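You operate a simulated robot arm through the tools that you are given. There is no shell and no other tool. Be economical: measure what you need, move in short steps, check, and stop when the job is done.

You are at the controls of a simulated robot arm. One attempt, no reset.

TASK
Clear the rigs: vent and free the pouch, wind the wheel to zero, swing the spout aside.
Fine: Vent first; the pouch goes in the green tray; shut the trough grid.

It is judged by the outcome, as a careful person would: the job done as asked, and still so three seconds after it is handed in. It fails if anything else is knocked over, pushed out of place, dropped, spilled or broken.

THE ROBOT
A 6-joint arm with a two-finger gripper, on a carriage that runs on a rail from [0, 1024] to [0, -1316] (x, y) and turns from 190 to 523 degrees about z. Base frame: it is fixed where the carriage stands at the start and does not move with it; the origin is on the floor, on the carriage's upright axis, x ahead of it, y to its left, z up. Readings come in mm, degrees, newtons and seconds.
Its first joint turns from -166.0 to 166.0 degrees. Places, roughly: gauge box [900, 100, 900]; inside of the green tray [700, 200, 800]; seal lever [900, 200, 1000]; spout [800, -700, 1000]; star wheel [700, -600, 900]; trough grid [800, -200, 1000]; vent key [900, 0, 900]. Payload 5 kg.
The TCP is the grasp point between the finger pads, 30 mm short of the fingertips. In the tool frame z runs along the fingers and y along their closing line. The gripper opens to 176 mm. The gripper's body begins 153 mm behind the TCP.
Orientation is that of the tool frame in the base frame, as [roll, pitch, yaw] about the fixed x, y, z axes, in that order (R = Rz(yaw) Ry(pitch) Rx(roll)). With the fingers straight down and closing along the base's y, the tool's x points along the base's -x, its y along +y and its z along -z.

THE INTERFACE
- The arm moves only by the tool nudge_tool. Its argument "moves" is a list of rows, each an object of numbers (a shift or turn left out is 0, a gripper value left out holds the last): "dx", "dy", "dz": the shift along the tool's x, y, z in units of 20 mm (1.0 is 20 mm); "ax", "ay", "az": the turn, a rotation vector about the tool's x, y, z in units of 6 degrees (1.0 is 6 degrees); "gripper": the gripper command, from -1 (fully open) to 1 (shut), values between in proportion. In form: [{"dx": .., "dy": .., "dz": .., "ax": .., "ay": .., "az": .., "gripper": ..}, ...]. A call has 1 to 12 rows; each row shifts and turns the commanded pose from where the row before left it, along the tool's axes as they then stand. A call with a number of a shift or a turn outside -1 to 1 is refused whole. Rows are played at 5 a second. More than 50 mm and 8.6 degrees between two rows, or a gripper value outside its range, and nothing of the call is played. A pose out of reach is approached as far as the arm can. The call stops where the force on the tool passes 90 N (or 10 N more than at its start, if that is more) or the arm is blocked; 0.2 s more then pass. Each finger halts on what it meets, pressing with about 28 N; the grip force reading is that of the motor and also rises with nothing between the fingers. The clock runs only during rows and for 0.2 s after the last one: add rows that do not move to give the fingers time. The reply holds the time, the measured pose of the TCP, the force on the tool along the base axes, the opening and the grip force, in the units named above and with some noise, with the torque about the TCP (base axes, N m) and any sound that the robot's microphone picked up, and new pictures: "pictures" is both (left out), scene, wrist or none.
- Cameras (640 x 400 px; columns grow to the right, rows downward): "scene" is now at [56.1, 183.1, 1635.8]; the picture's right is [-0.35, -0.94, 0.00], its down [-0.49, 0.18, -0.85] and it looks along [0.80, -0.30, -0.52] (base axes); focal length 248 px, centre (320, 200). "wrist" rides on the gripper at [67, -9, -183] in the tool frame; the picture's right is [0.14, 0.99, 0.00], its down [-0.92, 0.13, -0.36] and it looks along [-0.36, 0.05, 0.93] (tool axes); focal length 251 px, centre (320, 200). There is no depth. A picture from a camera that has moved, and an enlarged one, comes with that camera's place and axes in the base frame and with its lens. The place of the scene camera against the robot may be out by one fixed shift of up to 18 mm in any direction.
- move_column(by): slides the trunk up (or, below 0, down) by that many mm; the arm and the scene camera ride with it, the base frame stays. It gives what a move gives, with no picture.
- roll_base(legs): drives the robot by 1 to 6 legs, each [ahead, left, turn to the left] in mm, mm and degrees, along the robot's own axes; the way and the turn of a leg run together, so that a leg with both is an arc; at most 1500 mm and 180 degrees a leg. The arm and the cameras ride along, it lands a little off, and it stops where it bumps. It keeps to its track: a leg is cut to what the track allows. It gives what a move gives, and a new picture of the scene camera.
- head_to(pan, tilt): turns the head with the scene camera to pan (to the left, within 120 degrees either way) and tilt (down, from -29 to 69), counted from straight ahead of the robot. It gives what a move gives, and a new picture of the scene camera.
- zoom(camera, box): a new picture of the part [left, top, right, bottom] of that camera's present view, enlarged. The clock stands still meanwhile.
- finish_job(): hands the job in; it is judged then, once.

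Go step by step. Nothing tells you exact positions but the pictures and the camera data: compare them with the known pose of the tool, close in by small moves and look again before you grip or let go. The budget is 120 turns and 260 pictures, counting those below and the enlarged ones. Unless the task says otherwise, let go and move clear before handing in, and close with one line.

The tools are called after "Request:" by a JSON object that holds its "fn" and its "kwargs". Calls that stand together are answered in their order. nudge_tool: Moves the arm, as the interface text tells. Its arguments: {"type":"object","properties":{"moves":{"type":"array","items":{"type":"object","properties":{"dx":{"type":"number"},"dy":{"type":"number"},"dz":{"type":"number"},"ax":{"type":"number"},"ay":{"type":"number"},"az":{"type":"number"},"gripper":{"type":"number"}}}},"pictures":{"type":"string","enum":["both","scene","wrist","none"]}},"required":["moves"]} The other tools are called the same way: move_column (by) slides the trunk up or down; roll_base (legs) drives the base; head_to (pan, tilt) turns the head that bears the scene camera; zoom (camera, box) takes an enlarged picture of a part of a camera's view; finish_job () hands the job in.

At the start:

```text
t: 0.0
position: [668.0, -125.7, 1262.6]
ee_rot: [180.0, 0.0, 179.9]
contact_force: [-0.4, 1.0, -0.9]
ft_torque: [0.01, 0.02, -0.02]
finger_gap: 176.1
grasp_force: 0.0
trunk travel left (down, up): [-175.0, 175.0]
robot x, y, heading: [4.0, 0.4, 0.1]
head pan, tilt: [-20.7, 31.5]
```

scene: 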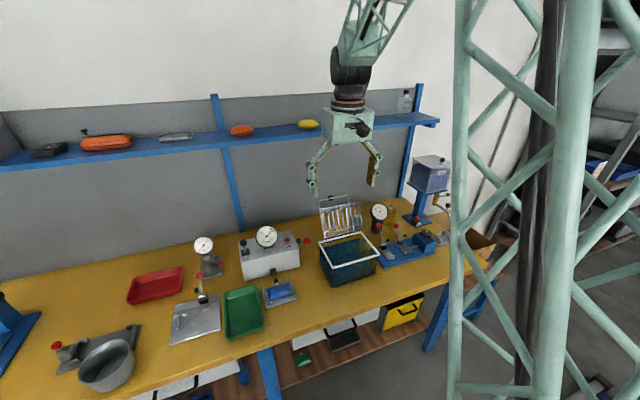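
wrist: 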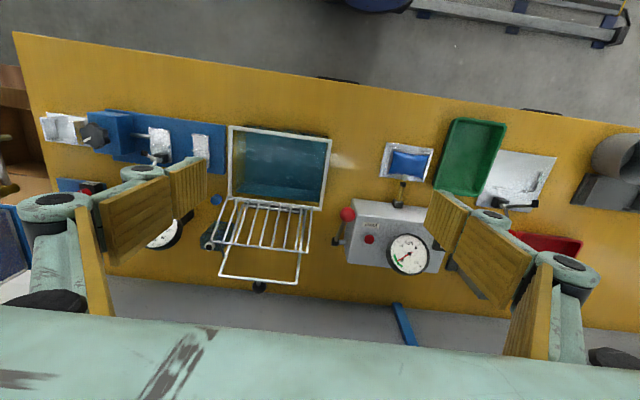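

I see a bench with the gauge box, the blue pouch on a small stand, the green tray, the trough with an open grid, and a rig with a wheel and spout to the right. I'll enlarge the views first.

Request:
{"fn": "zoom", "kwargs": {"camera": "scene", "box": [160, 200, 320, 300]}}

Request:
{"fn": "zoom", "kwargs": {"camera": "scene", "box": [300, 180, 460, 280]}}

Request:
{"fn": "zoom", "kwargs": {"camera": "wrist", "box": [310, 110, 510, 290]}}

Request:
{"fn": "zoom", "kwargs": {"camera": "wrist", "box": [30, 90, 230, 260]}}

```text
4.00 times, centred on (240, 250) of scene
camera zoom: at [56.1, 183.1, 1635.8], right [-0.35, -0.94, 0.0], down [-0.49, 0.18, -0.85], along [0.8, -0.3, -0.52], focal length 990 px, centre (640, 0)
```

zoom: 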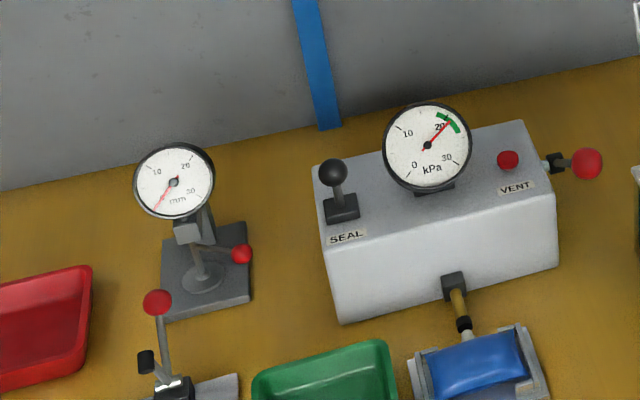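

```text
4.00 times, centred on (380, 230) of scene
camera zoom: at [56.1, 183.1, 1635.8], right [-0.35, -0.94, 0.0], down [-0.49, 0.18, -0.85], along [0.8, -0.3, -0.52], focal length 990 px, centre (80, 80)
```

zoom: 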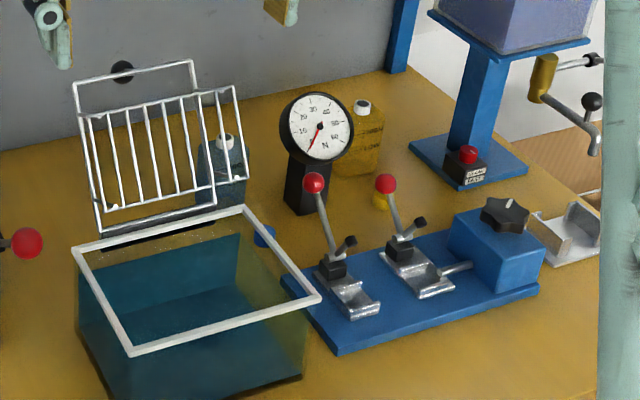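

```text
2.22 times, centred on (410, 200) of wrist
camera zoom: at [600.7, -135.8, 1445.0], right [-0.14, 0.99, 0.0], down [0.92, 0.13, 0.36], along [0.36, 0.05, -0.93], focal length 559 px, centre (120, 200)
```

zoom: 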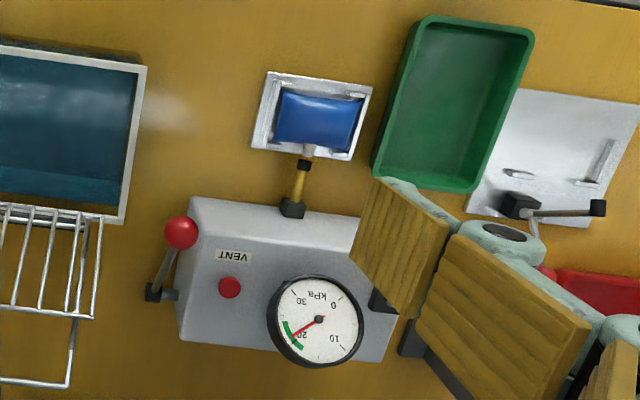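

```text
2.35 times, centred on (130, 175) of wrist
camera zoom: at [600.7, -135.8, 1445.0], right [-0.14, 0.99, 0.0], down [0.92, 0.13, 0.36], along [0.36, 0.05, -0.93], focal length 592 px, centre (767, 259)
```

zoom: 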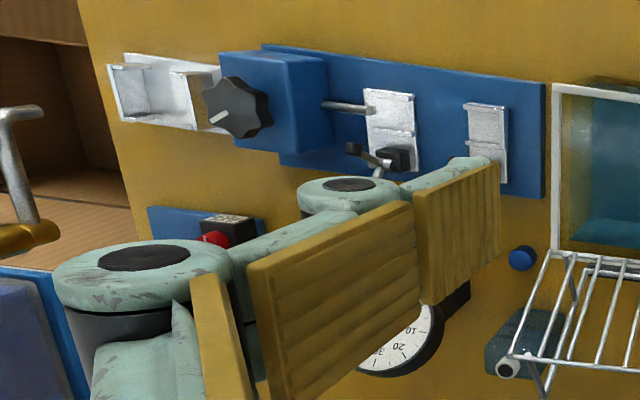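

I can make out the VENT button, the SEAL lever and a side key on the box, plus the star knob rig and a hopper with a spout on the right. I'll drive along the rail to see the right-hand rigs better.

Request:
{"fn": "roll_base", "kwargs": {"legs": [[0, -500, 0]]}}

```text
t: 2.9
position: [666.4, -625.6, 1263.6]
ee_rot: [180.0, 0.0, 179.7]
contact_force: [-1.0, -0.7, 0.4]
ft_torque: [0.0, -0.01, -0.01]
finger_gap: 176.1
grasp_force: 0.0
trunk travel left (down, up): [-175.0, 175.0]
robot x, y, heading: [-1.4, -494.0, -0.4]
head pan, tilt: [-20.7, 31.5]
camera scene: at [56.8, -314.0, 1635.8], right [-0.36, -0.93, 0.0], down [-0.49, 0.19, -0.85], along [0.8, -0.3, -0.52], focal length 248 px, centre (320, 200)
```

scene: 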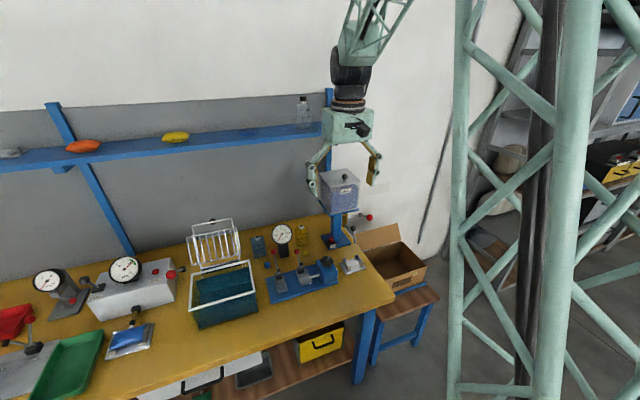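

Request:
{"fn": "zoom", "kwargs": {"camera": "scene", "box": [250, 160, 410, 310]}}

Request:
{"fn": "head_to", "kwargs": {"pan": 0, "tilt": 35}}

Request:
{"fn": "zoom", "kwargs": {"camera": "wrist", "box": [0, 0, 640, 400]}}

```text
2.67 times, centred on (330, 235) of scene
camera zoom: at [56.8, -314.0, 1635.8], right [-0.36, -0.93, 0.0], down [-0.49, 0.19, -0.85], along [0.8, -0.3, -0.52], focal length 660 px, centre (293, 107)
```

zoom: 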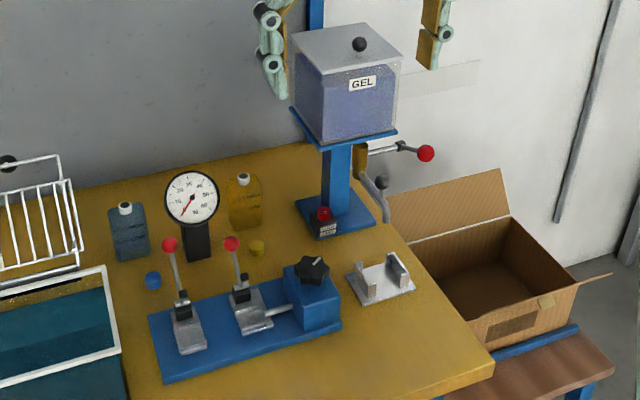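

```text
t: 3.8
position: [666.4, -626.4, 1261.8]
ee_rot: [180.0, 0.0, 179.7]
contact_force: [0.2, -0.5, -0.1]
ft_torque: [0.01, 0.02, -0.01]
finger_gap: 176.2
grasp_force: 0.1
trunk travel left (down, up): [-175.0, 175.0]
robot x, y, heading: [2.8, -498.2, -0.2]
head pan, tilt: [0.0, 35.0]
camera scene: at [61.0, -282.5, 1630.5], right [-0.01, -1.0, 0.0], down [-0.57, 0.0, -0.82], along [0.82, 0.0, -0.57], focal length 248 px, centre (320, 200)
```

scene: 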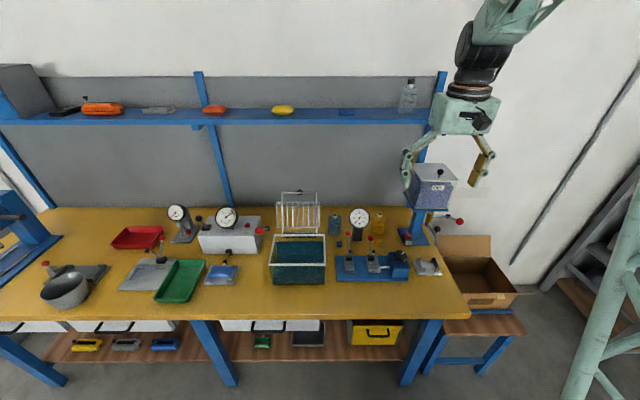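

```text
1.00 times, centred on (320, 200) of wrist
camera zoom: at [600.0, -635.4, 1445.1], right [-0.13, 0.99, 0.0], down [0.92, 0.12, 0.36], along [0.36, 0.05, -0.93], focal length 251 px, centre (320, 200)
```

zoom: 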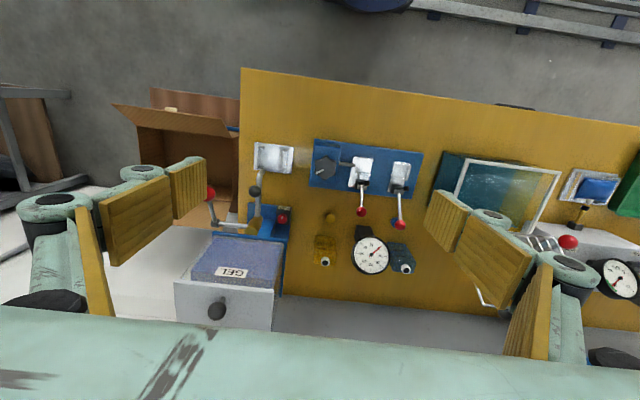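

Request:
{"fn": "zoom", "kwargs": {"camera": "scene", "box": [320, 190, 400, 290]}}

Request:
{"fn": "zoom", "kwargs": {"camera": "scene", "box": [390, 150, 480, 290]}}

Request:
{"fn": "zoom", "kwargs": {"camera": "wrist", "box": [230, 120, 430, 290]}}

Request:
{"fn": "zoom", "kwargs": {"camera": "scene", "box": [140, 180, 340, 310]}}

```text
4.00 times, centred on (360, 240) of scene
camera zoom: at [61.0, -282.5, 1630.5], right [-0.01, -1.0, 0.0], down [-0.57, 0.0, -0.82], along [0.82, 0.0, -0.57], focal length 990 px, centre (160, 40)
```

zoom: 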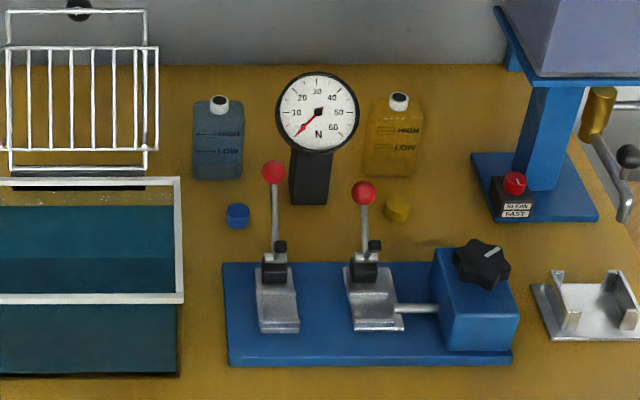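

```text
2.86 times, centred on (435, 220) of scene
camera zoom: at [61.0, -282.5, 1630.5], right [-0.01, -1.0, 0.0], down [-0.57, 0.0, -0.82], along [0.82, 0.0, -0.57], focal length 707 px, centre (-9, 143)
```

zoom: 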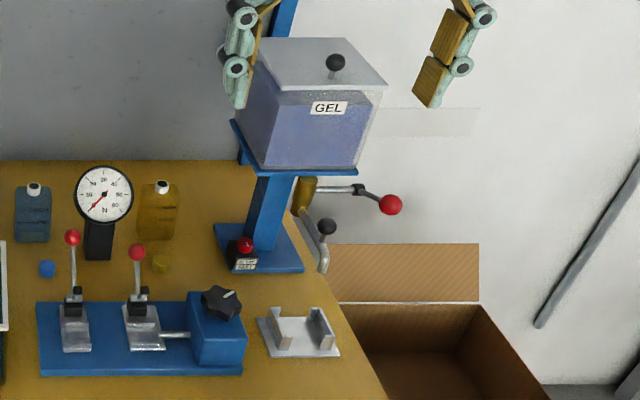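

```text
2.35 times, centred on (330, 205) of wrist
camera zoom: at [600.0, -635.4, 1445.1], right [-0.13, 0.99, 0.0], down [0.92, 0.12, 0.36], along [0.36, 0.05, -0.93], focal length 592 px, centre (296, 188)
```

zoom: 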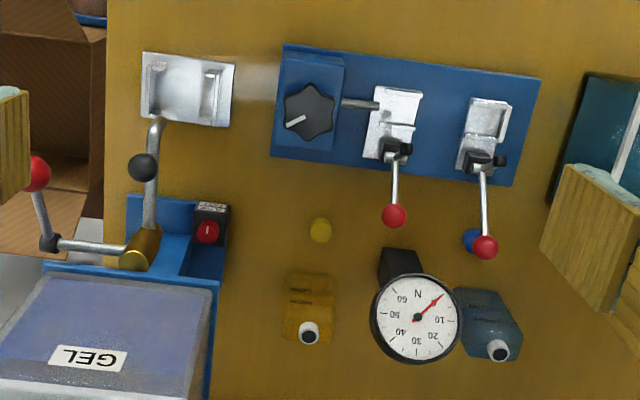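

```text
3.08 times, centred on (240, 245) of scene
camera zoom: at [61.0, -282.5, 1630.5], right [-0.01, -1.0, 0.0], down [-0.57, 0.0, -0.82], along [0.82, 0.0, -0.57], focal length 762 px, centre (566, 62)
```

zoom: 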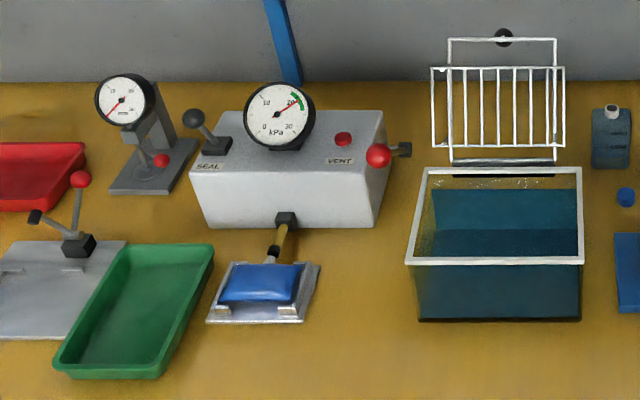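

The N gauge needle seems to sit near zero, so I want a closer look at the wheel at about [727, -597, 900] before touching anything. I'll bring the wrist camera down over it.

Request:
{"fn": "nudge_tool", "kwargs": {"moves": [{"dx": 0.8, "dy": 0.75, "dz": 1}, {"dy": 0.75, "dz": 1}, {"dz": 1}, {"dz": 1}, {"dz": 1}, {"dz": 1}, {"dz": 1}, {"dz": 1}], "pictures": "both"}}

Request:
{"fn": "zoom", "kwargs": {"camera": "wrist", "box": [220, 100, 420, 300]}}

Request:
{"fn": "zoom", "kwargs": {"camera": "scene", "box": [325, 195, 395, 245]}}

```text
t: 5.6
position: [651.6, -595.1, 1102.8]
ee_rot: [-180.0, 0.0, 179.7]
contact_force: [-0.6, -0.6, -0.1]
ft_torque: [0.0, -0.08, -0.05]
finger_gap: 176.2
grasp_force: 0.1
trunk travel left (down, up): [-175.0, 175.0]
robot x, y, heading: [1.3, -496.4, -0.2]
head pan, tilt: [0.0, 35.0]
camera scene: at [60.6, -282.4, 1630.5], right [0.0, -1.0, 0.0], down [-0.57, 0.0, -0.82], along [0.82, 0.0, -0.57], focal length 248 px, centre (320, 200)
camera wrist: at [583.5, -603.9, 1284.8], right [-0.13, 0.99, 0.0], down [0.92, 0.12, 0.36], along [0.36, 0.05, -0.93], focal length 251 px, centre (320, 200)
```

scene: 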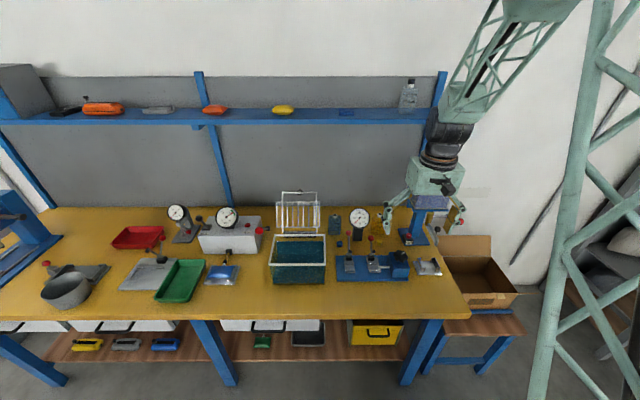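
wrist: 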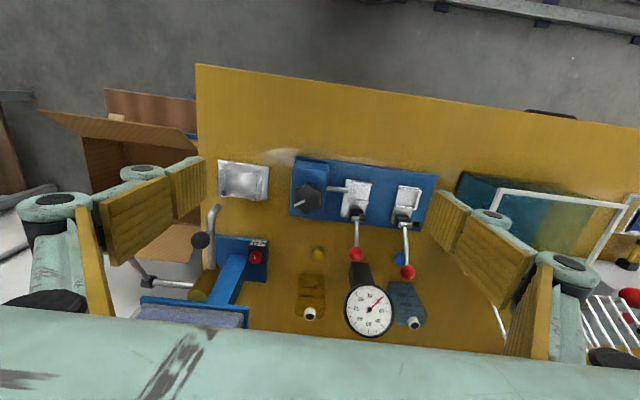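

```text
2.00 times, centred on (320, 200) of wrist
camera zoom: at [583.5, -603.9, 1284.8], right [-0.13, 0.99, 0.0], down [0.92, 0.12, 0.36], along [0.36, 0.05, -0.93], focal length 503 px, centre (320, 200)
```

zoom: 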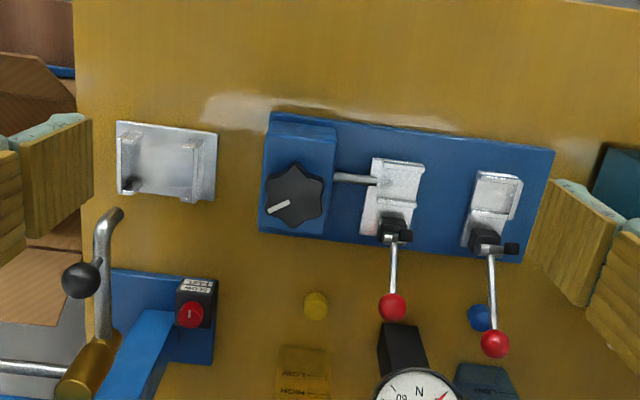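

```text
8.00 times, centred on (360, 220) of scene
camera zoom: at [60.6, -282.4, 1630.5], right [0.0, -1.0, 0.0], down [-0.57, 0.0, -0.82], along [0.82, 0.0, -0.57], focal length 1980 px, centre (0, 40)
```

zoom: 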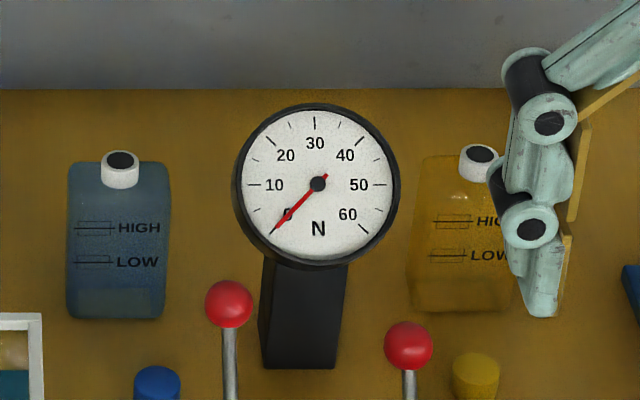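

The N gauge really does read 0, so "zero" may be a mark at the wheel itself. I'll go closer to look for an index mark.

Request:
{"fn": "nudge_tool", "kwargs": {"moves": [{"dx": 1, "dz": 1}, {"dx": 1, "dz": 1}, {"dx": 0.5, "dz": 1}, {"dz": 1}, {"dz": 1}, {"dz": 1}], "pictures": "wrist"}}

Request:
{"fn": "zoom", "kwargs": {"camera": "wrist", "box": [270, 200, 370, 300]}}

Request:
{"fn": "zoom", "kwargs": {"camera": "wrist", "box": [160, 200, 320, 340]}}

```text
t: 7.0
position: [601.2, -596.6, 982.6]
ee_rot: [-180.0, 0.1, 179.8]
contact_force: [-0.3, -0.3, 0.2]
ft_torque: [0.0, -0.02, 0.01]
finger_gap: 175.9
grasp_force: 0.1
trunk travel left (down, up): [-175.0, 175.0]
robot x, y, heading: [4.3, -495.6, -0.2]
head pan, tilt: [0.0, 35.0]
camera wrist: at [533.4, -605.4, 1164.9], right [-0.13, 0.99, 0.0], down [0.92, 0.12, 0.36], along [0.36, 0.05, -0.93], focal length 251 px, centre (320, 200)
```

wrist: 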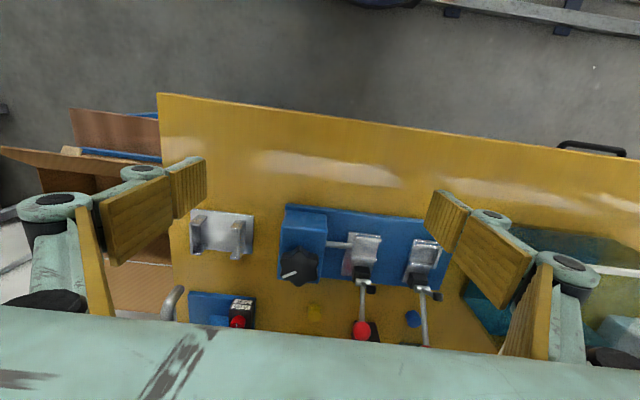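

```text
4.00 times, centred on (320, 250) of wrist
camera zoom: at [533.4, -605.4, 1164.9], right [-0.13, 0.99, 0.0], down [0.92, 0.12, 0.36], along [0.36, 0.05, -0.93], focal length 1006 px, centre (320, 0)
```

zoom: 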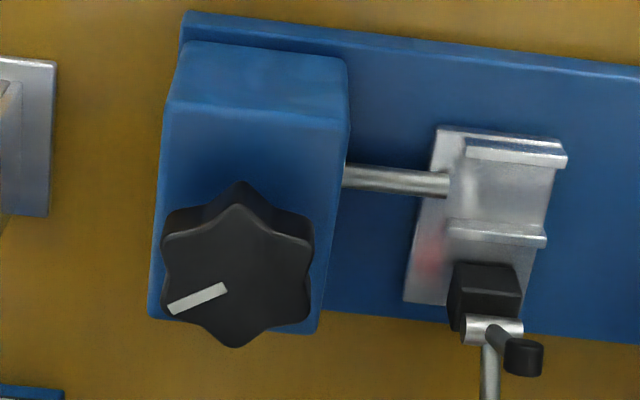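

```text
2.86 times, centred on (240, 270) of wrist
camera zoom: at [533.4, -605.4, 1164.9], right [-0.13, 0.99, 0.0], down [0.92, 0.12, 0.36], along [0.36, 0.05, -0.93], focal length 718 px, centre (549, 0)
```

zoom: 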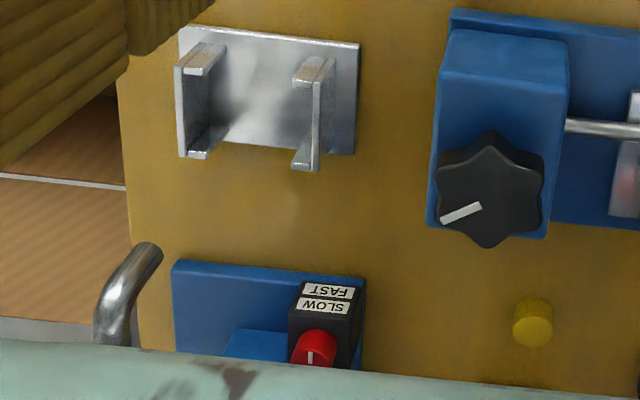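

Request:
{"fn": "zoom", "kwargs": {"camera": "scene", "box": [375, 235, 445, 285]}}

Request:
{"fn": "zoom", "kwargs": {"camera": "scene", "box": [160, 195, 230, 245]}}

Request:
{"fn": "zoom", "kwargs": {"camera": "scene", "box": [200, 200, 280, 250]}}

Request:
{"fn": "zoom", "kwargs": {"camera": "scene", "box": [330, 235, 410, 285]}}

```text
8.00 times, centred on (410, 260) of scene
camera zoom: at [60.8, -282.4, 1630.4], right [0.0, -1.0, 0.0], down [-0.57, 0.0, -0.82], along [0.82, 0.0, -0.57], focal length 1980 px, centre (-400, -280)
```

zoom: 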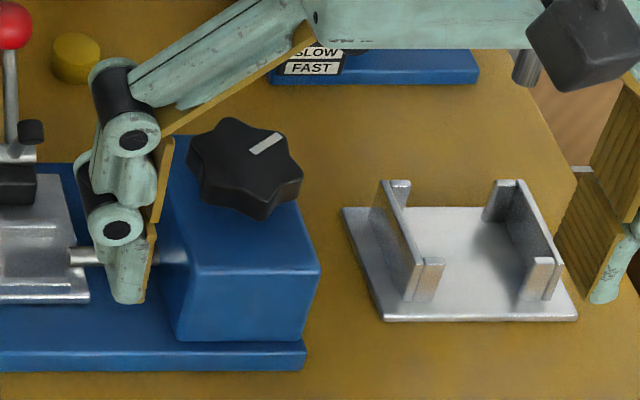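

```text
8.00 times, centred on (195, 220) of scene
camera zoom: at [60.8, -282.4, 1630.4], right [0.0, -1.0, 0.0], down [-0.57, 0.0, -0.82], along [0.82, 0.0, -0.57], focal length 1980 px, centre (1320, 40)
```

zoom: 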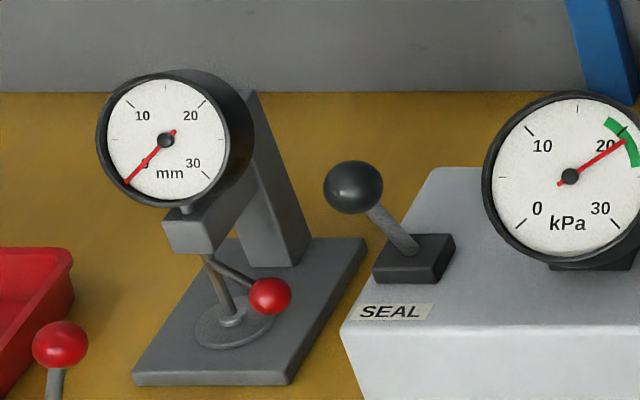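

```text
8.00 times, centred on (240, 225) of scene
camera zoom: at [60.8, -282.4, 1630.4], right [0.0, -1.0, 0.0], down [-0.57, 0.0, -0.82], along [0.82, 0.0, -0.57], focal length 1980 px, centre (960, 0)
```

zoom: 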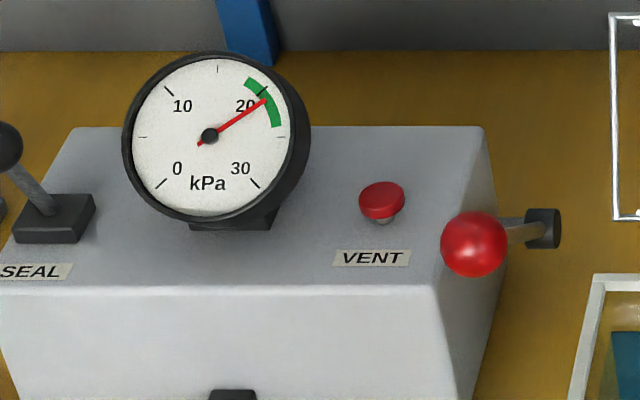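

```text
8.00 times, centred on (370, 260) of scene
camera zoom: at [60.8, -282.4, 1630.4], right [0.0, -1.0, 0.0], down [-0.57, 0.0, -0.82], along [0.82, 0.0, -0.57], focal length 1980 px, centre (-80, -280)
```

zoom: 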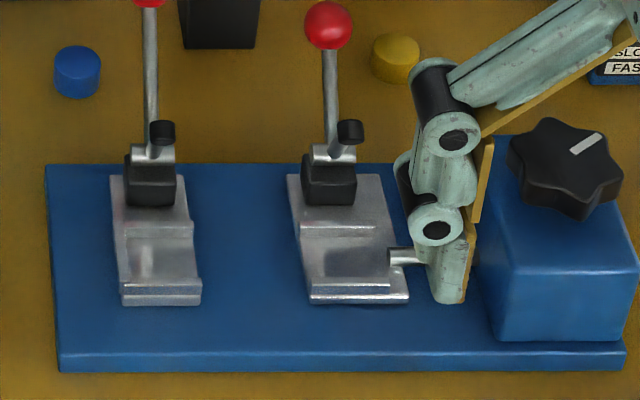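

The N and mm gauges both stand at 0 and only the kPa gauge shows pressure, around 21. Venting comes first, so I'll raise the arm and drive back in front of the gauge box.

Request:
{"fn": "nudge_tool", "kwargs": {"moves": [{"dz": -1}, {"dz": -1}, {"dz": -1}, {"dz": -1}, {"dz": -1}, {"dz": -1}, {"dz": -1}, {"dz": -1}, {"dz": -1}, {"dz": -1}, {"dz": -1}, {"dz": -1}], "pictures": "none"}}

Request:
{"fn": "roll_base", "kwargs": {"legs": [[0, 600, 0]]}}

Request:
{"fn": "zoom", "kwargs": {"camera": "wrist", "box": [0, 0, 640, 400]}}

```text
t: 9.6
position: [601.5, -596.2, 1221.4]
ee_rot: [-180.0, 0.1, 179.6]
contact_force: [0.6, -0.6, -0.4]
ft_torque: [0.04, 0.03, 0.0]
finger_gap: 176.0
grasp_force: 0.0
trunk travel left (down, up): [-175.0, 175.0]
robot x, y, heading: [0.1, -496.2, -0.3]
head pan, tilt: [0.0, 35.0]
```

```text
t: 12.9
position: [600.7, 1.3, 1221.5]
ee_rot: [180.0, 0.1, 179.9]
contact_force: [1.4, 0.2, 0.6]
ft_torque: [0.0, 0.01, 0.0]
finger_gap: 175.9
grasp_force: 0.0
trunk travel left (down, up): [-175.0, 175.0]
robot x, y, heading: [-0.5, 99.5, -0.4]
head pan, tilt: [0.0, 35.0]
camera scene: at [60.5, 313.9, 1630.5], right [0.0, -1.0, 0.0], down [-0.57, 0.0, -0.82], along [0.82, 0.0, -0.57], focal length 248 px, centre (320, 200)
```

scene: 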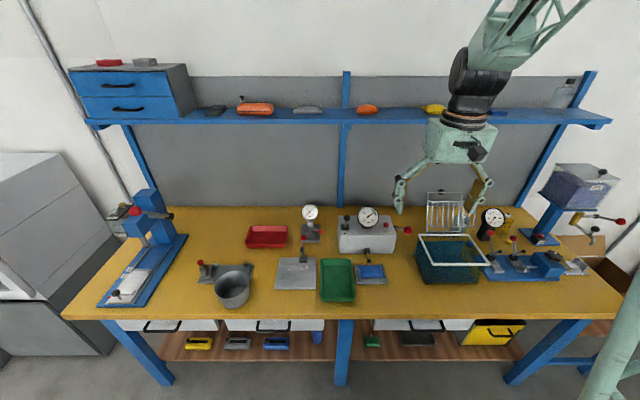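

```text
1.00 times, centred on (320, 200) of wrist
camera zoom: at [534.5, -7.5, 1404.0], right [-0.14, 0.99, 0.0], down [0.92, 0.13, 0.36], along [0.36, 0.05, -0.93], focal length 251 px, centre (320, 200)
```

zoom: 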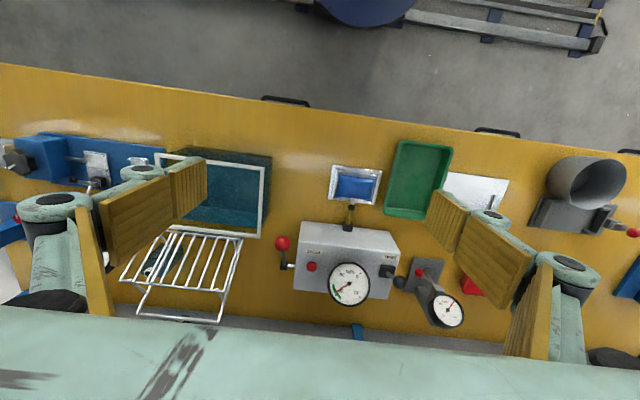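

I take the VENT button to be at about [885, 22, 925], the kPa dial at y≈110 and the seal knob near [856, 205, 982]. I'll close the fingers and go above the button, then look.

Request:
{"fn": "nudge_tool", "kwargs": {"moves": [{"dx": -1, "gripper": 1}, {"dx": -1}, {"dx": -1}, {"dx": -1}, {"dx": -1}, {"dx": -1}, {"dx": -1}, {"dx": -1}, {"dx": -1}, {"dx": -1}, {"dx": -1, "dz": 1}, {"dx": -1, "dz": 1}], "pictures": "none"}}

Request:
{"fn": "nudge_tool", "kwargs": {"moves": [{"dx": -1, "dy": 0.6, "dz": 1}, {"dx": -1, "dz": 1}, {"dz": 1}, {"dz": 1}, {"dz": 1}, {"dz": 1}], "pictures": "both"}}

Request:
{"fn": "zoom", "kwargs": {"camera": "scene", "box": [330, 160, 430, 260]}}

```text
t: 15.6
position: [840.5, 0.9, 1182.2]
ee_rot: [180.0, 0.0, 179.9]
contact_force: [0.4, 0.3, -0.8]
ft_torque: [0.0, -0.06, 0.03]
finger_gap: 0.1
grasp_force: 28.1
trunk travel left (down, up): [-175.0, 175.0]
robot x, y, heading: [-0.7, 98.5, 0.2]
head pan, tilt: [0.0, 35.0]
```

```text
t: 16.9
position: [880.6, 15.1, 1062.3]
ee_rot: [180.0, 0.0, 179.9]
contact_force: [-0.7, -0.2, 0.1]
ft_torque: [-0.01, -0.02, 0.02]
finger_gap: 0.2
grasp_force: 27.8
trunk travel left (down, up): [-175.0, 175.0]
robot x, y, heading: [-1.5, 100.2, -0.2]
head pan, tilt: [0.0, 35.0]
camera scene: at [60.3, 313.9, 1630.5], right [0.0, -1.0, 0.0], down [-0.57, 0.0, -0.82], along [0.82, 0.0, -0.57], focal length 248 px, centre (320, 200)
camera wrist: at [814.2, 5.3, 1244.5], right [-0.14, 0.99, 0.0], down [0.92, 0.13, 0.36], along [0.36, 0.05, -0.93], focal length 251 px, centre (320, 200)
```

scene: 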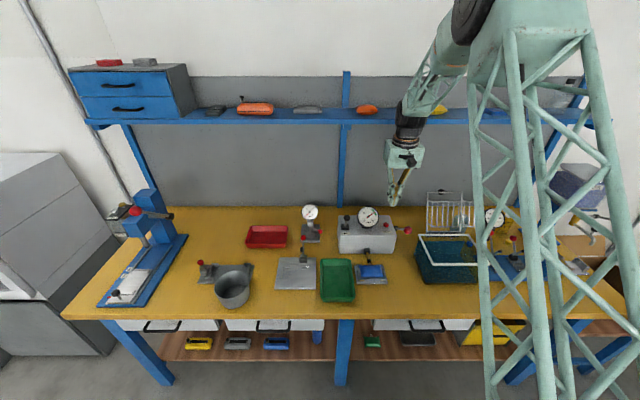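
wrist: 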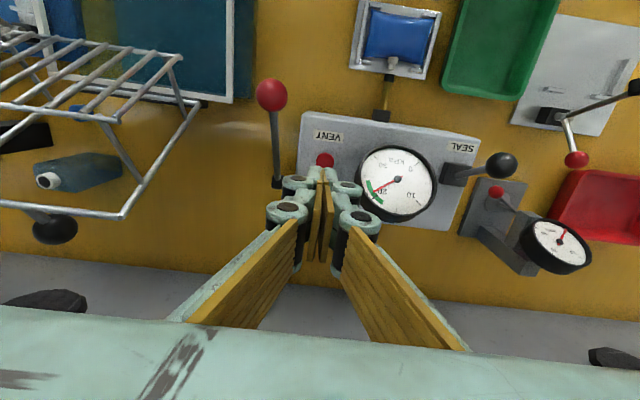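

```text
4.00 times, centred on (380, 210) of scene
camera zoom: at [60.3, 313.9, 1630.5], right [0.0, -1.0, 0.0], down [-0.57, 0.0, -0.82], along [0.82, 0.0, -0.57], focal length 990 px, centre (80, 160)
```

zoom: 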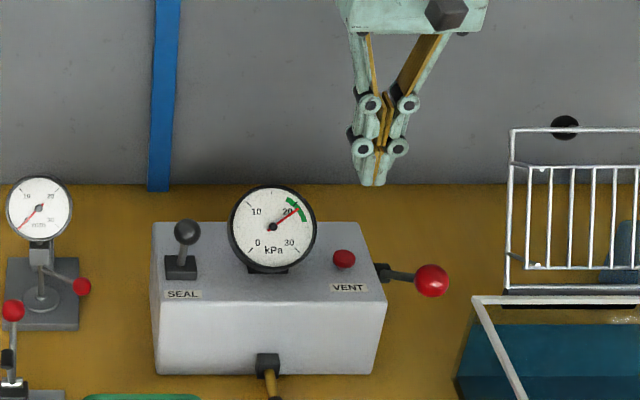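

The button is right under the fingertips with about 10 mm clearance to the dial. I'll descend and press gently.

Request:
{"fn": "nudge_tool", "kwargs": {"moves": [{"dx": -0.2, "dz": 1}, {"dz": 1}, {"dz": 1}, {"dz": 1}, {"dz": 0.6}], "pictures": "wrist"}}

Request:
{"fn": "zoom", "kwargs": {"camera": "scene", "box": [330, 180, 410, 260]}}

```text
t: 18.1
position: [885.3, 13.4, 969.3]
ee_rot: [-180.0, 0.0, 179.9]
contact_force: [0.2, 0.6, -0.6]
ft_torque: [-0.01, 0.06, 0.0]
finger_gap: 0.2
grasp_force: 28.1
trunk travel left (down, up): [-175.0, 175.0]
robot x, y, heading: [-0.5, 99.2, 0.0]
head pan, tilt: [0.0, 35.0]
camera wrist: at [818.7, 4.2, 1152.0], right [-0.14, 0.99, 0.0], down [0.92, 0.13, 0.36], along [0.36, 0.05, -0.93], focal length 251 px, centre (320, 200)
```

wrist: 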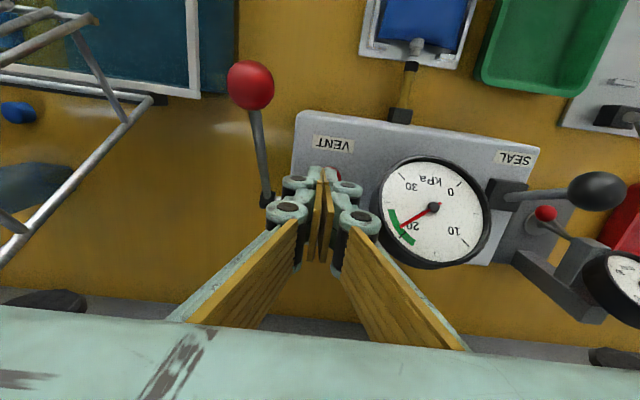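

```text
5.00 times, centred on (370, 220) of scene
camera zoom: at [60.6, 313.9, 1630.4], right [0.0, -1.0, 0.0], down [-0.57, 0.0, -0.82], along [0.82, 0.0, -0.57], focal length 1238 px, centre (70, 100)
```

zoom: 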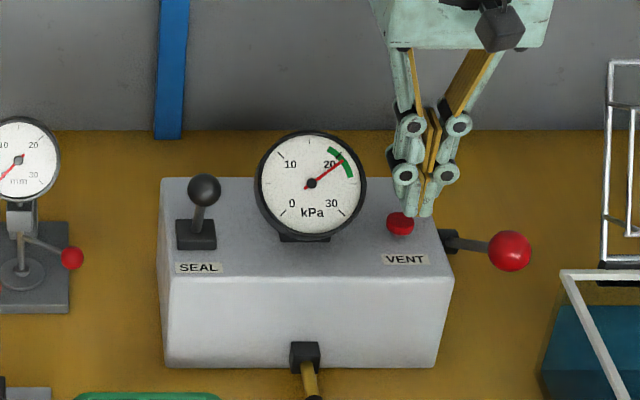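

The button is a bit further left (y≈27) than the tip, and the knuckles would be close to the dial there. I'll go up, turn the gripper 90° so it's slim along y, and re-approach.

Request:
{"fn": "nudge_tool", "kwargs": {"moves": [{"dz": -1}, {"dz": -1}, {"dz": -1}, {"dz": -1}, {"dy": 0.5, "az": 1}, {"az": 1}, {"az": 1}, {"az": 1}, {"az": 1}, {"az": 1}, {"az": 1}, {"az": 1}], "pictures": "none"}}

Request:
{"fn": "nudge_tool", "kwargs": {"moves": [{"az": 1}, {"az": 1}, {"az": 1}, {"az": 1}, {"az": 1}, {"az": 1}, {"az": 1}], "pictures": "wrist"}}

Request:
{"fn": "zoom", "kwargs": {"camera": "scene", "box": [330, 170, 420, 260]}}

```text
t: 20.8
position: [886.2, 24.0, 1050.0]
ee_rot: [-180.0, 0.0, 131.8]
contact_force: [0.6, -0.3, 0.4]
ft_torque: [-0.01, 0.0, -0.03]
finger_gap: 0.0
grasp_force: 28.1
trunk travel left (down, up): [-175.0, 175.0]
robot x, y, heading: [2.1, 98.0, -0.2]
head pan, tilt: [0.0, 35.0]
```

```text
t: 22.4
position: [886.0, 24.0, 1049.0]
ee_rot: [-179.9, 0.0, 89.8]
contact_force: [0.1, 1.6, 0.4]
ft_torque: [0.06, 0.0, -0.02]
finger_gap: 0.0
grasp_force: 28.0
trunk travel left (down, up): [-175.0, 175.0]
robot x, y, heading: [-2.9, 96.9, -0.1]
head pan, tilt: [0.0, 35.0]
camera wrist: at [876.6, 90.0, 1232.1], right [0.99, 0.14, 0.0], down [0.13, -0.92, 0.36], along [0.05, -0.36, -0.93], focal length 251 px, centre (320, 200)
```

wrist: 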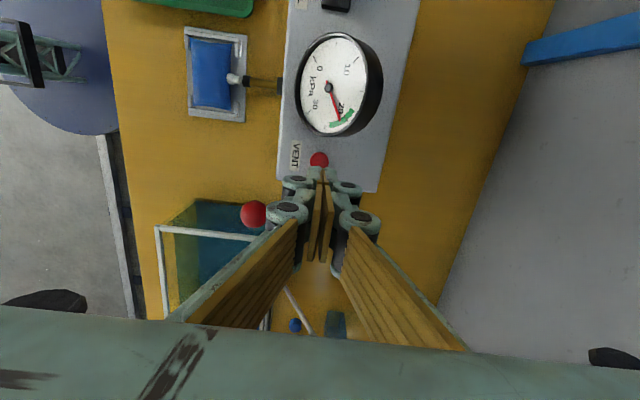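

```text
4.44 times, centred on (375, 215) of scene
camera zoom: at [60.5, 313.9, 1630.5], right [0.0, -1.0, 0.0], down [-0.57, 0.0, -0.82], along [0.82, 0.0, -0.57], focal length 1100 px, centre (76, 133)
```

zoom: 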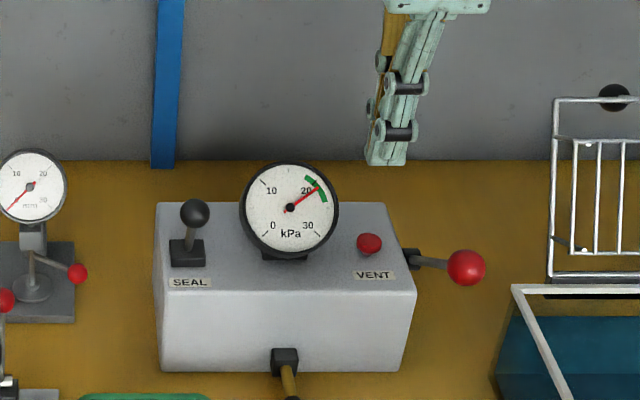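

The button is now directly below the tip in both views. I'll press down in small steps and hold.

Request:
{"fn": "nudge_tool", "kwargs": {"moves": [{"dz": 1}, {"dz": 1}, {"dz": 1}, {"dz": 1}, {"dz": 0.4}, {"dz": 0.3}, {"dz": 0.2}, {}], "pictures": "wrist"}}

Request:
{"fn": "zoom", "kwargs": {"camera": "scene", "box": [340, 190, 410, 260]}}

```text
t: 24.1
position: [886.4, 22.8, 950.4]
ee_rot: [-180.0, 0.0, 89.8]
contact_force: [0.8, 0.0, 1.4]
ft_torque: [-0.03, 0.03, -0.01]
finger_gap: 6.2
grasp_force: 27.9
trunk travel left (down, up): [-175.0, 175.0]
robot x, y, heading: [1.3, 103.6, 0.0]
head pan, tilt: [0.0, 35.0]
camera wrist: at [876.8, 89.8, 1133.3], right [0.99, 0.14, 0.0], down [0.13, -0.92, 0.36], along [0.05, -0.36, -0.93], focal length 251 px, centre (320, 200)
```

wrist: 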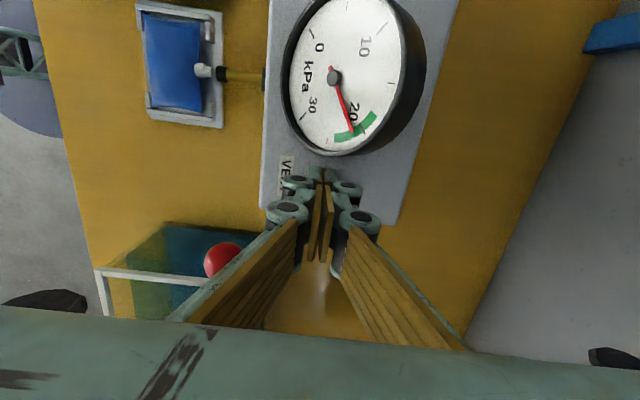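

```text
5.71 times, centred on (375, 225) of scene
camera zoom: at [60.5, 313.9, 1630.5], right [0.0, -1.0, 0.0], down [-0.57, 0.0, -0.82], along [0.82, 0.0, -0.57], focal length 1414 px, centre (6, 57)
```

zoom: 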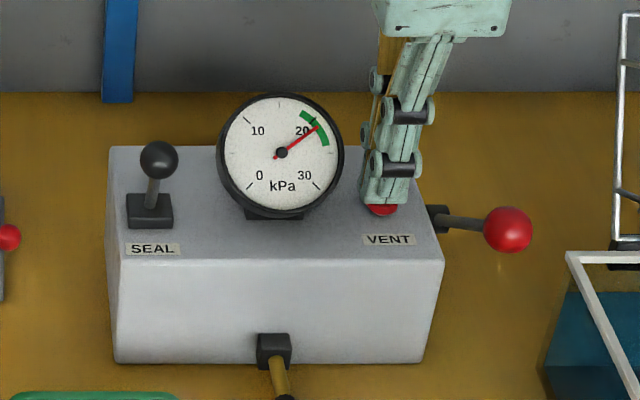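

The fingertips have met the button cap (the gap opened by 6 mm). I'll press further.

Request:
{"fn": "nudge_tool", "kwargs": {"moves": [{"dz": 0.2}, {"dz": 0.2}, {"dz": 0.2}, {}, {}, {}], "pictures": "none"}}

Request:
{"fn": "zoom", "kwargs": {"camera": "scene", "box": [340, 190, 410, 260]}}

```text
t: 25.6
position: [884.3, 25.1, 941.3]
ee_rot: [179.8, 0.0, 89.9]
contact_force: [13.5, -1.2, 32.9]
ft_torque: [-0.12, -0.27, 0.0]
finger_gap: 5.9
grasp_force: 45.0
trunk travel left (down, up): [-175.0, 175.0]
robot x, y, heading: [2.2, 100.3, -0.5]
head pan, tilt: [0.0, 35.0]
heard: click
```

```text
5.71 times, centred on (375, 225) of scene
camera zoom: at [59.3, 314.0, 1630.6], right [0.0, -1.0, 0.0], down [-0.57, 0.0, -0.82], along [0.82, 0.0, -0.57], focal length 1414 px, centre (6, 57)
```

zoom: 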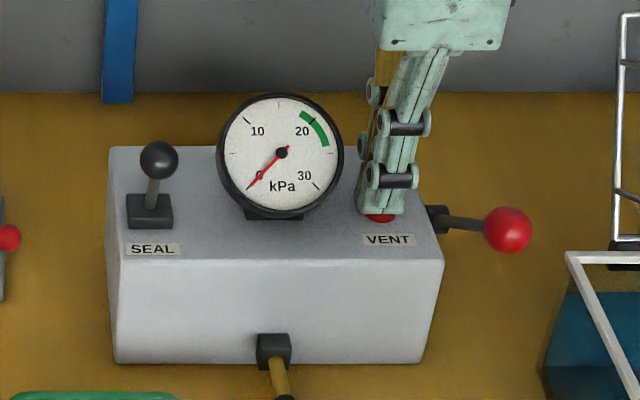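

The gauge has dropped to 0, so the vent is done. I'll back off and take a closer look at the seal lever.

Request:
{"fn": "nudge_tool", "kwargs": {"moves": [{"dz": -1}, {"dz": -1}, {"dz": -1}, {"dz": -1}, {"dz": -1}, {"dz": -1}, {"dx": -1}, {"dx": -1}, {"dx": -1}, {"dx": -1}, {}], "pictures": "wrist"}}

Request:
{"fn": "zoom", "kwargs": {"camera": "scene", "box": [330, 190, 410, 290]}}

Request:
{"fn": "zoom", "kwargs": {"camera": "wrist", "box": [140, 0, 480, 212]}}

```text
t: 27.9
position: [885.6, -57.0, 1059.7]
ee_rot: [180.0, 0.0, 89.8]
contact_force: [0.5, -0.4, -0.4]
ft_torque: [0.04, 0.0, 0.01]
finger_gap: 0.1
grasp_force: 45.1
trunk travel left (down, up): [-175.0, 175.0]
robot x, y, heading: [-0.7, 97.2, -0.2]
head pan, tilt: [0.0, 35.0]
camera wrist: at [876.7, 9.5, 1242.6], right [0.99, 0.14, 0.0], down [0.13, -0.92, 0.36], along [0.05, -0.36, -0.93], focal length 251 px, centre (320, 200)
```

wrist: 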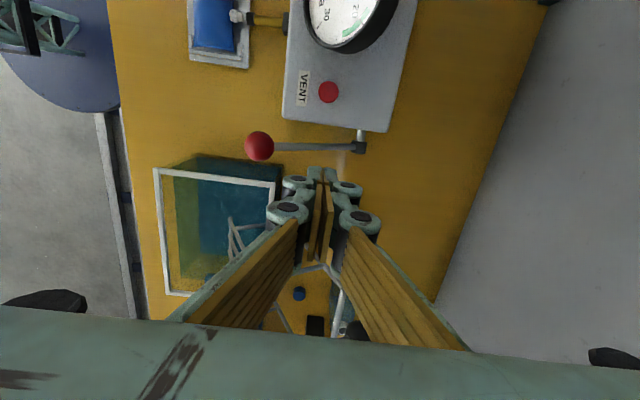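

```text
4.00 times, centred on (370, 240) of scene
camera zoom: at [60.6, 313.8, 1630.5], right [0.0, -1.0, 0.0], down [-0.57, 0.0, -0.82], along [0.82, 0.0, -0.57], focal length 990 px, centre (120, 40)
```

zoom: 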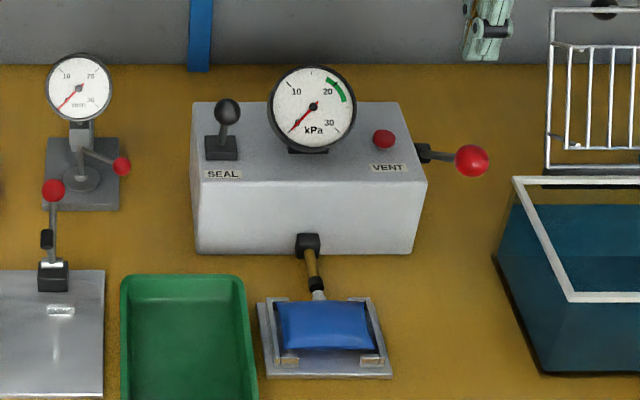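

```text
1.88 times, centred on (310, 106) of wrist
camera zoom: at [876.7, 9.5, 1242.6], right [0.99, 0.14, 0.0], down [0.13, -0.92, 0.36], along [0.05, -0.36, -0.93], focal length 473 px, centre (339, 377)
```

zoom: 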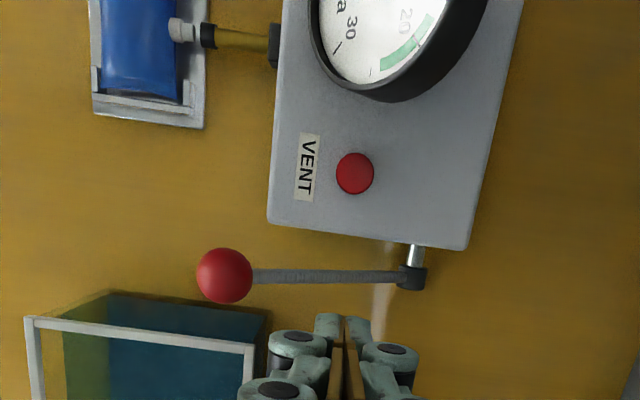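

The pouch's nozzle plugs into a black fitting and the gauge stays at zero. Next I'll view the seal lever closely from the front.

Request:
{"fn": "nudge_tool", "kwargs": {"moves": [{"dy": -1, "dz": -1, "az": -1}, {"dy": -1, "dz": -1, "az": -1}, {"dy": -1, "dz": -1, "az": -1}, {"dz": -1, "az": -1}, {"az": -1}, {"az": -1}, {"az": -1}, {"az": -1}, {"az": -1}, {"az": -1}, {"az": -1}, {"az": -1}], "pictures": "none"}}

Request:
{"fn": "nudge_tool", "kwargs": {"moves": [{"az": -1}, {"az": -1}, {"az": -1}, {"dx": 1, "dy": 1}, {"dy": 1}, {"dy": 1}, {"dy": 1}, {"dy": 1}, {"dy": 1}, {"dy": 1}], "pictures": "none"}}

Request:
{"fn": "nudge_tool", "kwargs": {"moves": [{"dy": 1}, {"dy": 1}, {"dy": 1}, {"dy": 1}, {"dy": 1}, {"dz": 1}, {"dz": 1}], "pictures": "wrist"}}

```text
t: 30.6
position: [825.6, -61.6, 1140.0]
ee_rot: [-179.9, 0.1, 162.0]
contact_force: [-0.2, 0.6, 0.2]
ft_torque: [0.01, -0.01, 0.0]
finger_gap: 0.2
grasp_force: 44.8
trunk travel left (down, up): [-175.0, 175.0]
robot x, y, heading: [1.3, 100.1, -0.3]
head pan, tilt: [0.0, 35.0]
```

```text
t: 32.8
position: [805.7, 77.1, 1138.5]
ee_rot: [-179.9, 0.1, 179.8]
contact_force: [0.0, -0.7, -0.1]
ft_torque: [0.02, -0.02, 0.0]
finger_gap: 0.0
grasp_force: 45.3
trunk travel left (down, up): [-175.0, 175.0]
robot x, y, heading: [-0.2, 100.0, -0.3]
head pan, tilt: [0.0, 35.0]
```

```text
t: 34.4
position: [805.6, 178.0, 1097.4]
ee_rot: [179.9, 0.0, 179.8]
contact_force: [-0.1, 0.3, -0.2]
ft_torque: [0.01, -0.02, 0.01]
finger_gap: 0.0
grasp_force: 44.7
trunk travel left (down, up): [-175.0, 175.0]
robot x, y, heading: [-1.3, 99.5, -0.1]
head pan, tilt: [0.0, 35.0]
camera wrist: at [739.1, 168.8, 1281.2], right [-0.14, 0.99, 0.0], down [0.92, 0.13, 0.36], along [0.36, 0.05, -0.93], focal length 251 px, centre (320, 200)
```

wrist: 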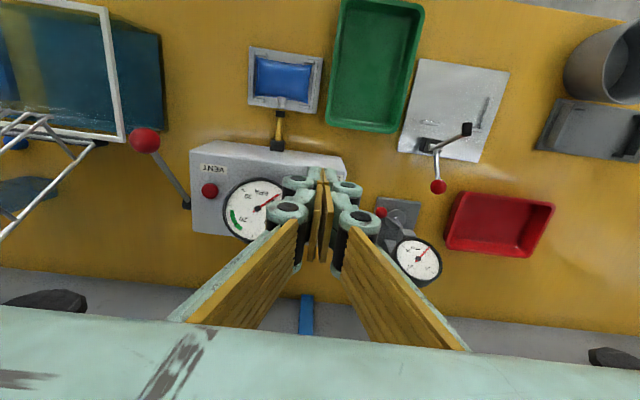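

Request:
{"fn": "nudge_tool", "kwargs": {"moves": [{"gripper": -1}, {}, {}, {}, {}, {}, {}], "pictures": "wrist"}}

Request:
{"fn": "zoom", "kwargs": {"camera": "wrist", "box": [240, 30, 440, 230]}}

Request:
{"fn": "zoom", "kwargs": {"camera": "scene", "box": [330, 200, 400, 250]}}

```text
t: 36.0
position: [805.9, 178.2, 1099.7]
ee_rot: [180.0, 0.0, 180.0]
contact_force: [0.7, 0.0, -0.4]
ft_torque: [0.01, 0.03, 0.0]
finger_gap: 176.2
grasp_force: 0.0
trunk travel left (down, up): [-175.0, 175.0]
robot x, y, heading: [-1.8, 98.2, -0.1]
head pan, tilt: [0.0, 35.0]
camera wrist: at [739.1, 168.8, 1281.6], right [-0.14, 0.99, 0.0], down [0.92, 0.13, 0.36], along [0.36, 0.05, -0.93], focal length 251 px, centre (320, 200)
```

wrist: 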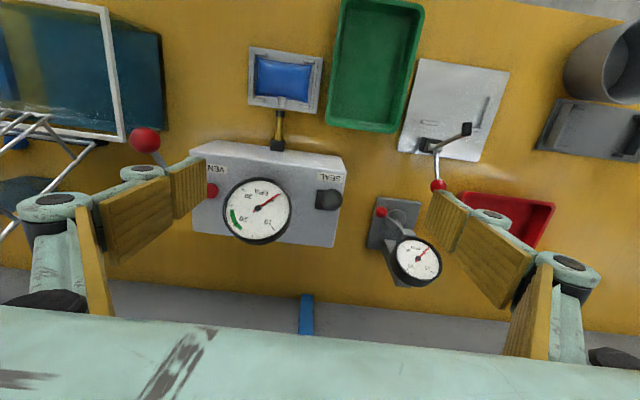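

```text
2.00 times, centred on (340, 130) of wrist
camera zoom: at [739.1, 168.8, 1281.6], right [-0.14, 0.99, 0.0], down [0.92, 0.13, 0.36], along [0.36, 0.05, -0.93], focal length 503 px, centre (280, 340)
```

zoom: 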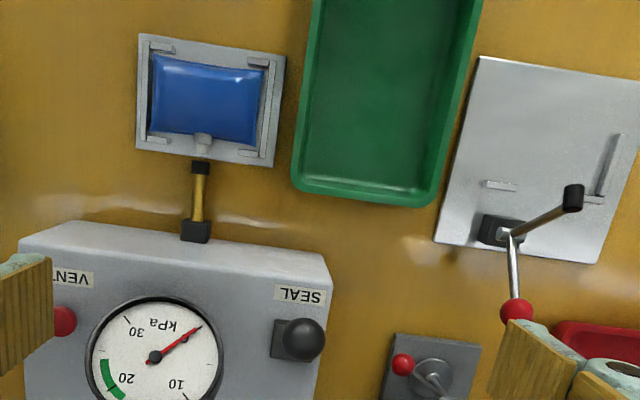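

```text
8.00 times, centred on (365, 225) of scene
camera zoom: at [60.5, 313.9, 1630.5], right [0.0, -1.0, 0.0], down [-0.57, 0.0, -0.82], along [0.82, 0.0, -0.57], focal length 1980 px, centre (-40, 0)
```

zoom: 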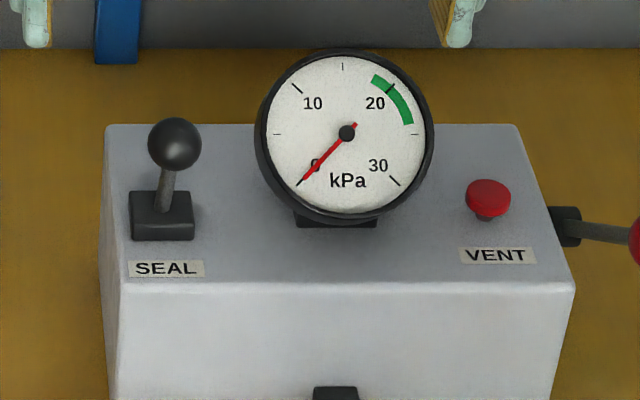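

The seal lever leans toward the robot (knob ≈[850, 200, 991], pivot ≈[880, 202, 915]). I'll close the fingers, come down in front of the knob and push it toward the back.

Request:
{"fn": "nudge_tool", "kwargs": {"moves": [{"dx": 0.7, "dy": 0.8, "gripper": 1}, {"dy": 0.7}, {}, {}, {}, {"dz": 1}, {"dz": 1}, {"dz": 1}, {"dz": 1}, {"dz": 0.7}], "pictures": "wrist"}}

Request:
{"fn": "zoom", "kwargs": {"camera": "scene", "box": [330, 190, 410, 250]}}

```text
t: 38.1
position: [793.1, 208.1, 1006.4]
ee_rot: [-179.9, 0.0, 179.8]
contact_force: [0.7, 0.8, 0.5]
ft_torque: [-0.03, 0.03, -0.02]
finger_gap: 0.0
grasp_force: 27.8
trunk travel left (down, up): [-175.0, 175.0]
robot x, y, heading: [0.1, 96.1, -0.0]
head pan, tilt: [0.0, 35.0]
camera wrist: at [726.3, 198.8, 1188.2], right [-0.14, 0.99, 0.0], down [0.92, 0.13, 0.36], along [0.36, 0.05, -0.93], focal length 251 px, centre (320, 200)
```

wrist: 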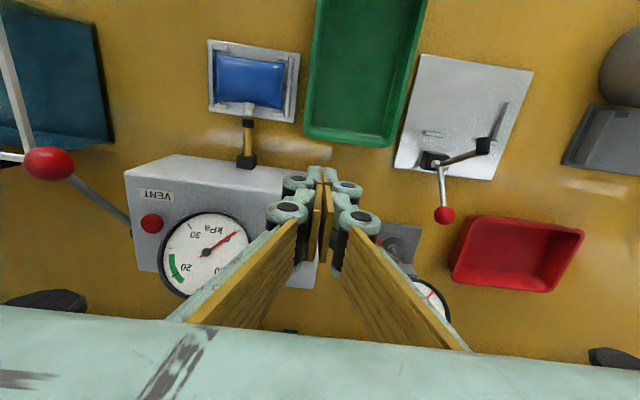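

```text
6.67 times, centred on (370, 220) of scene
camera zoom: at [60.8, 314.0, 1630.4], right [0.0, -1.0, 0.0], down [-0.57, 0.0, -0.82], along [0.82, 0.0, -0.57], focal length 1650 px, centre (-13, 67)
```

zoom: 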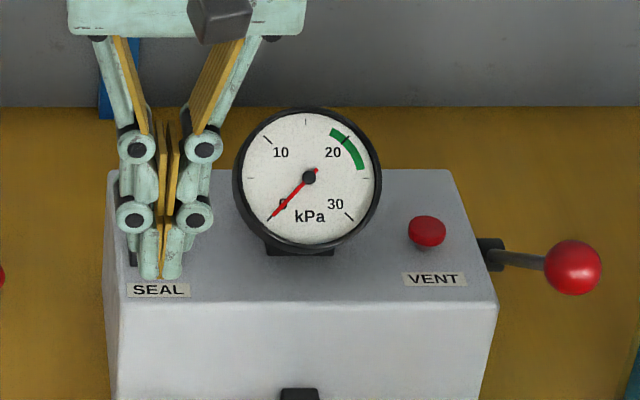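

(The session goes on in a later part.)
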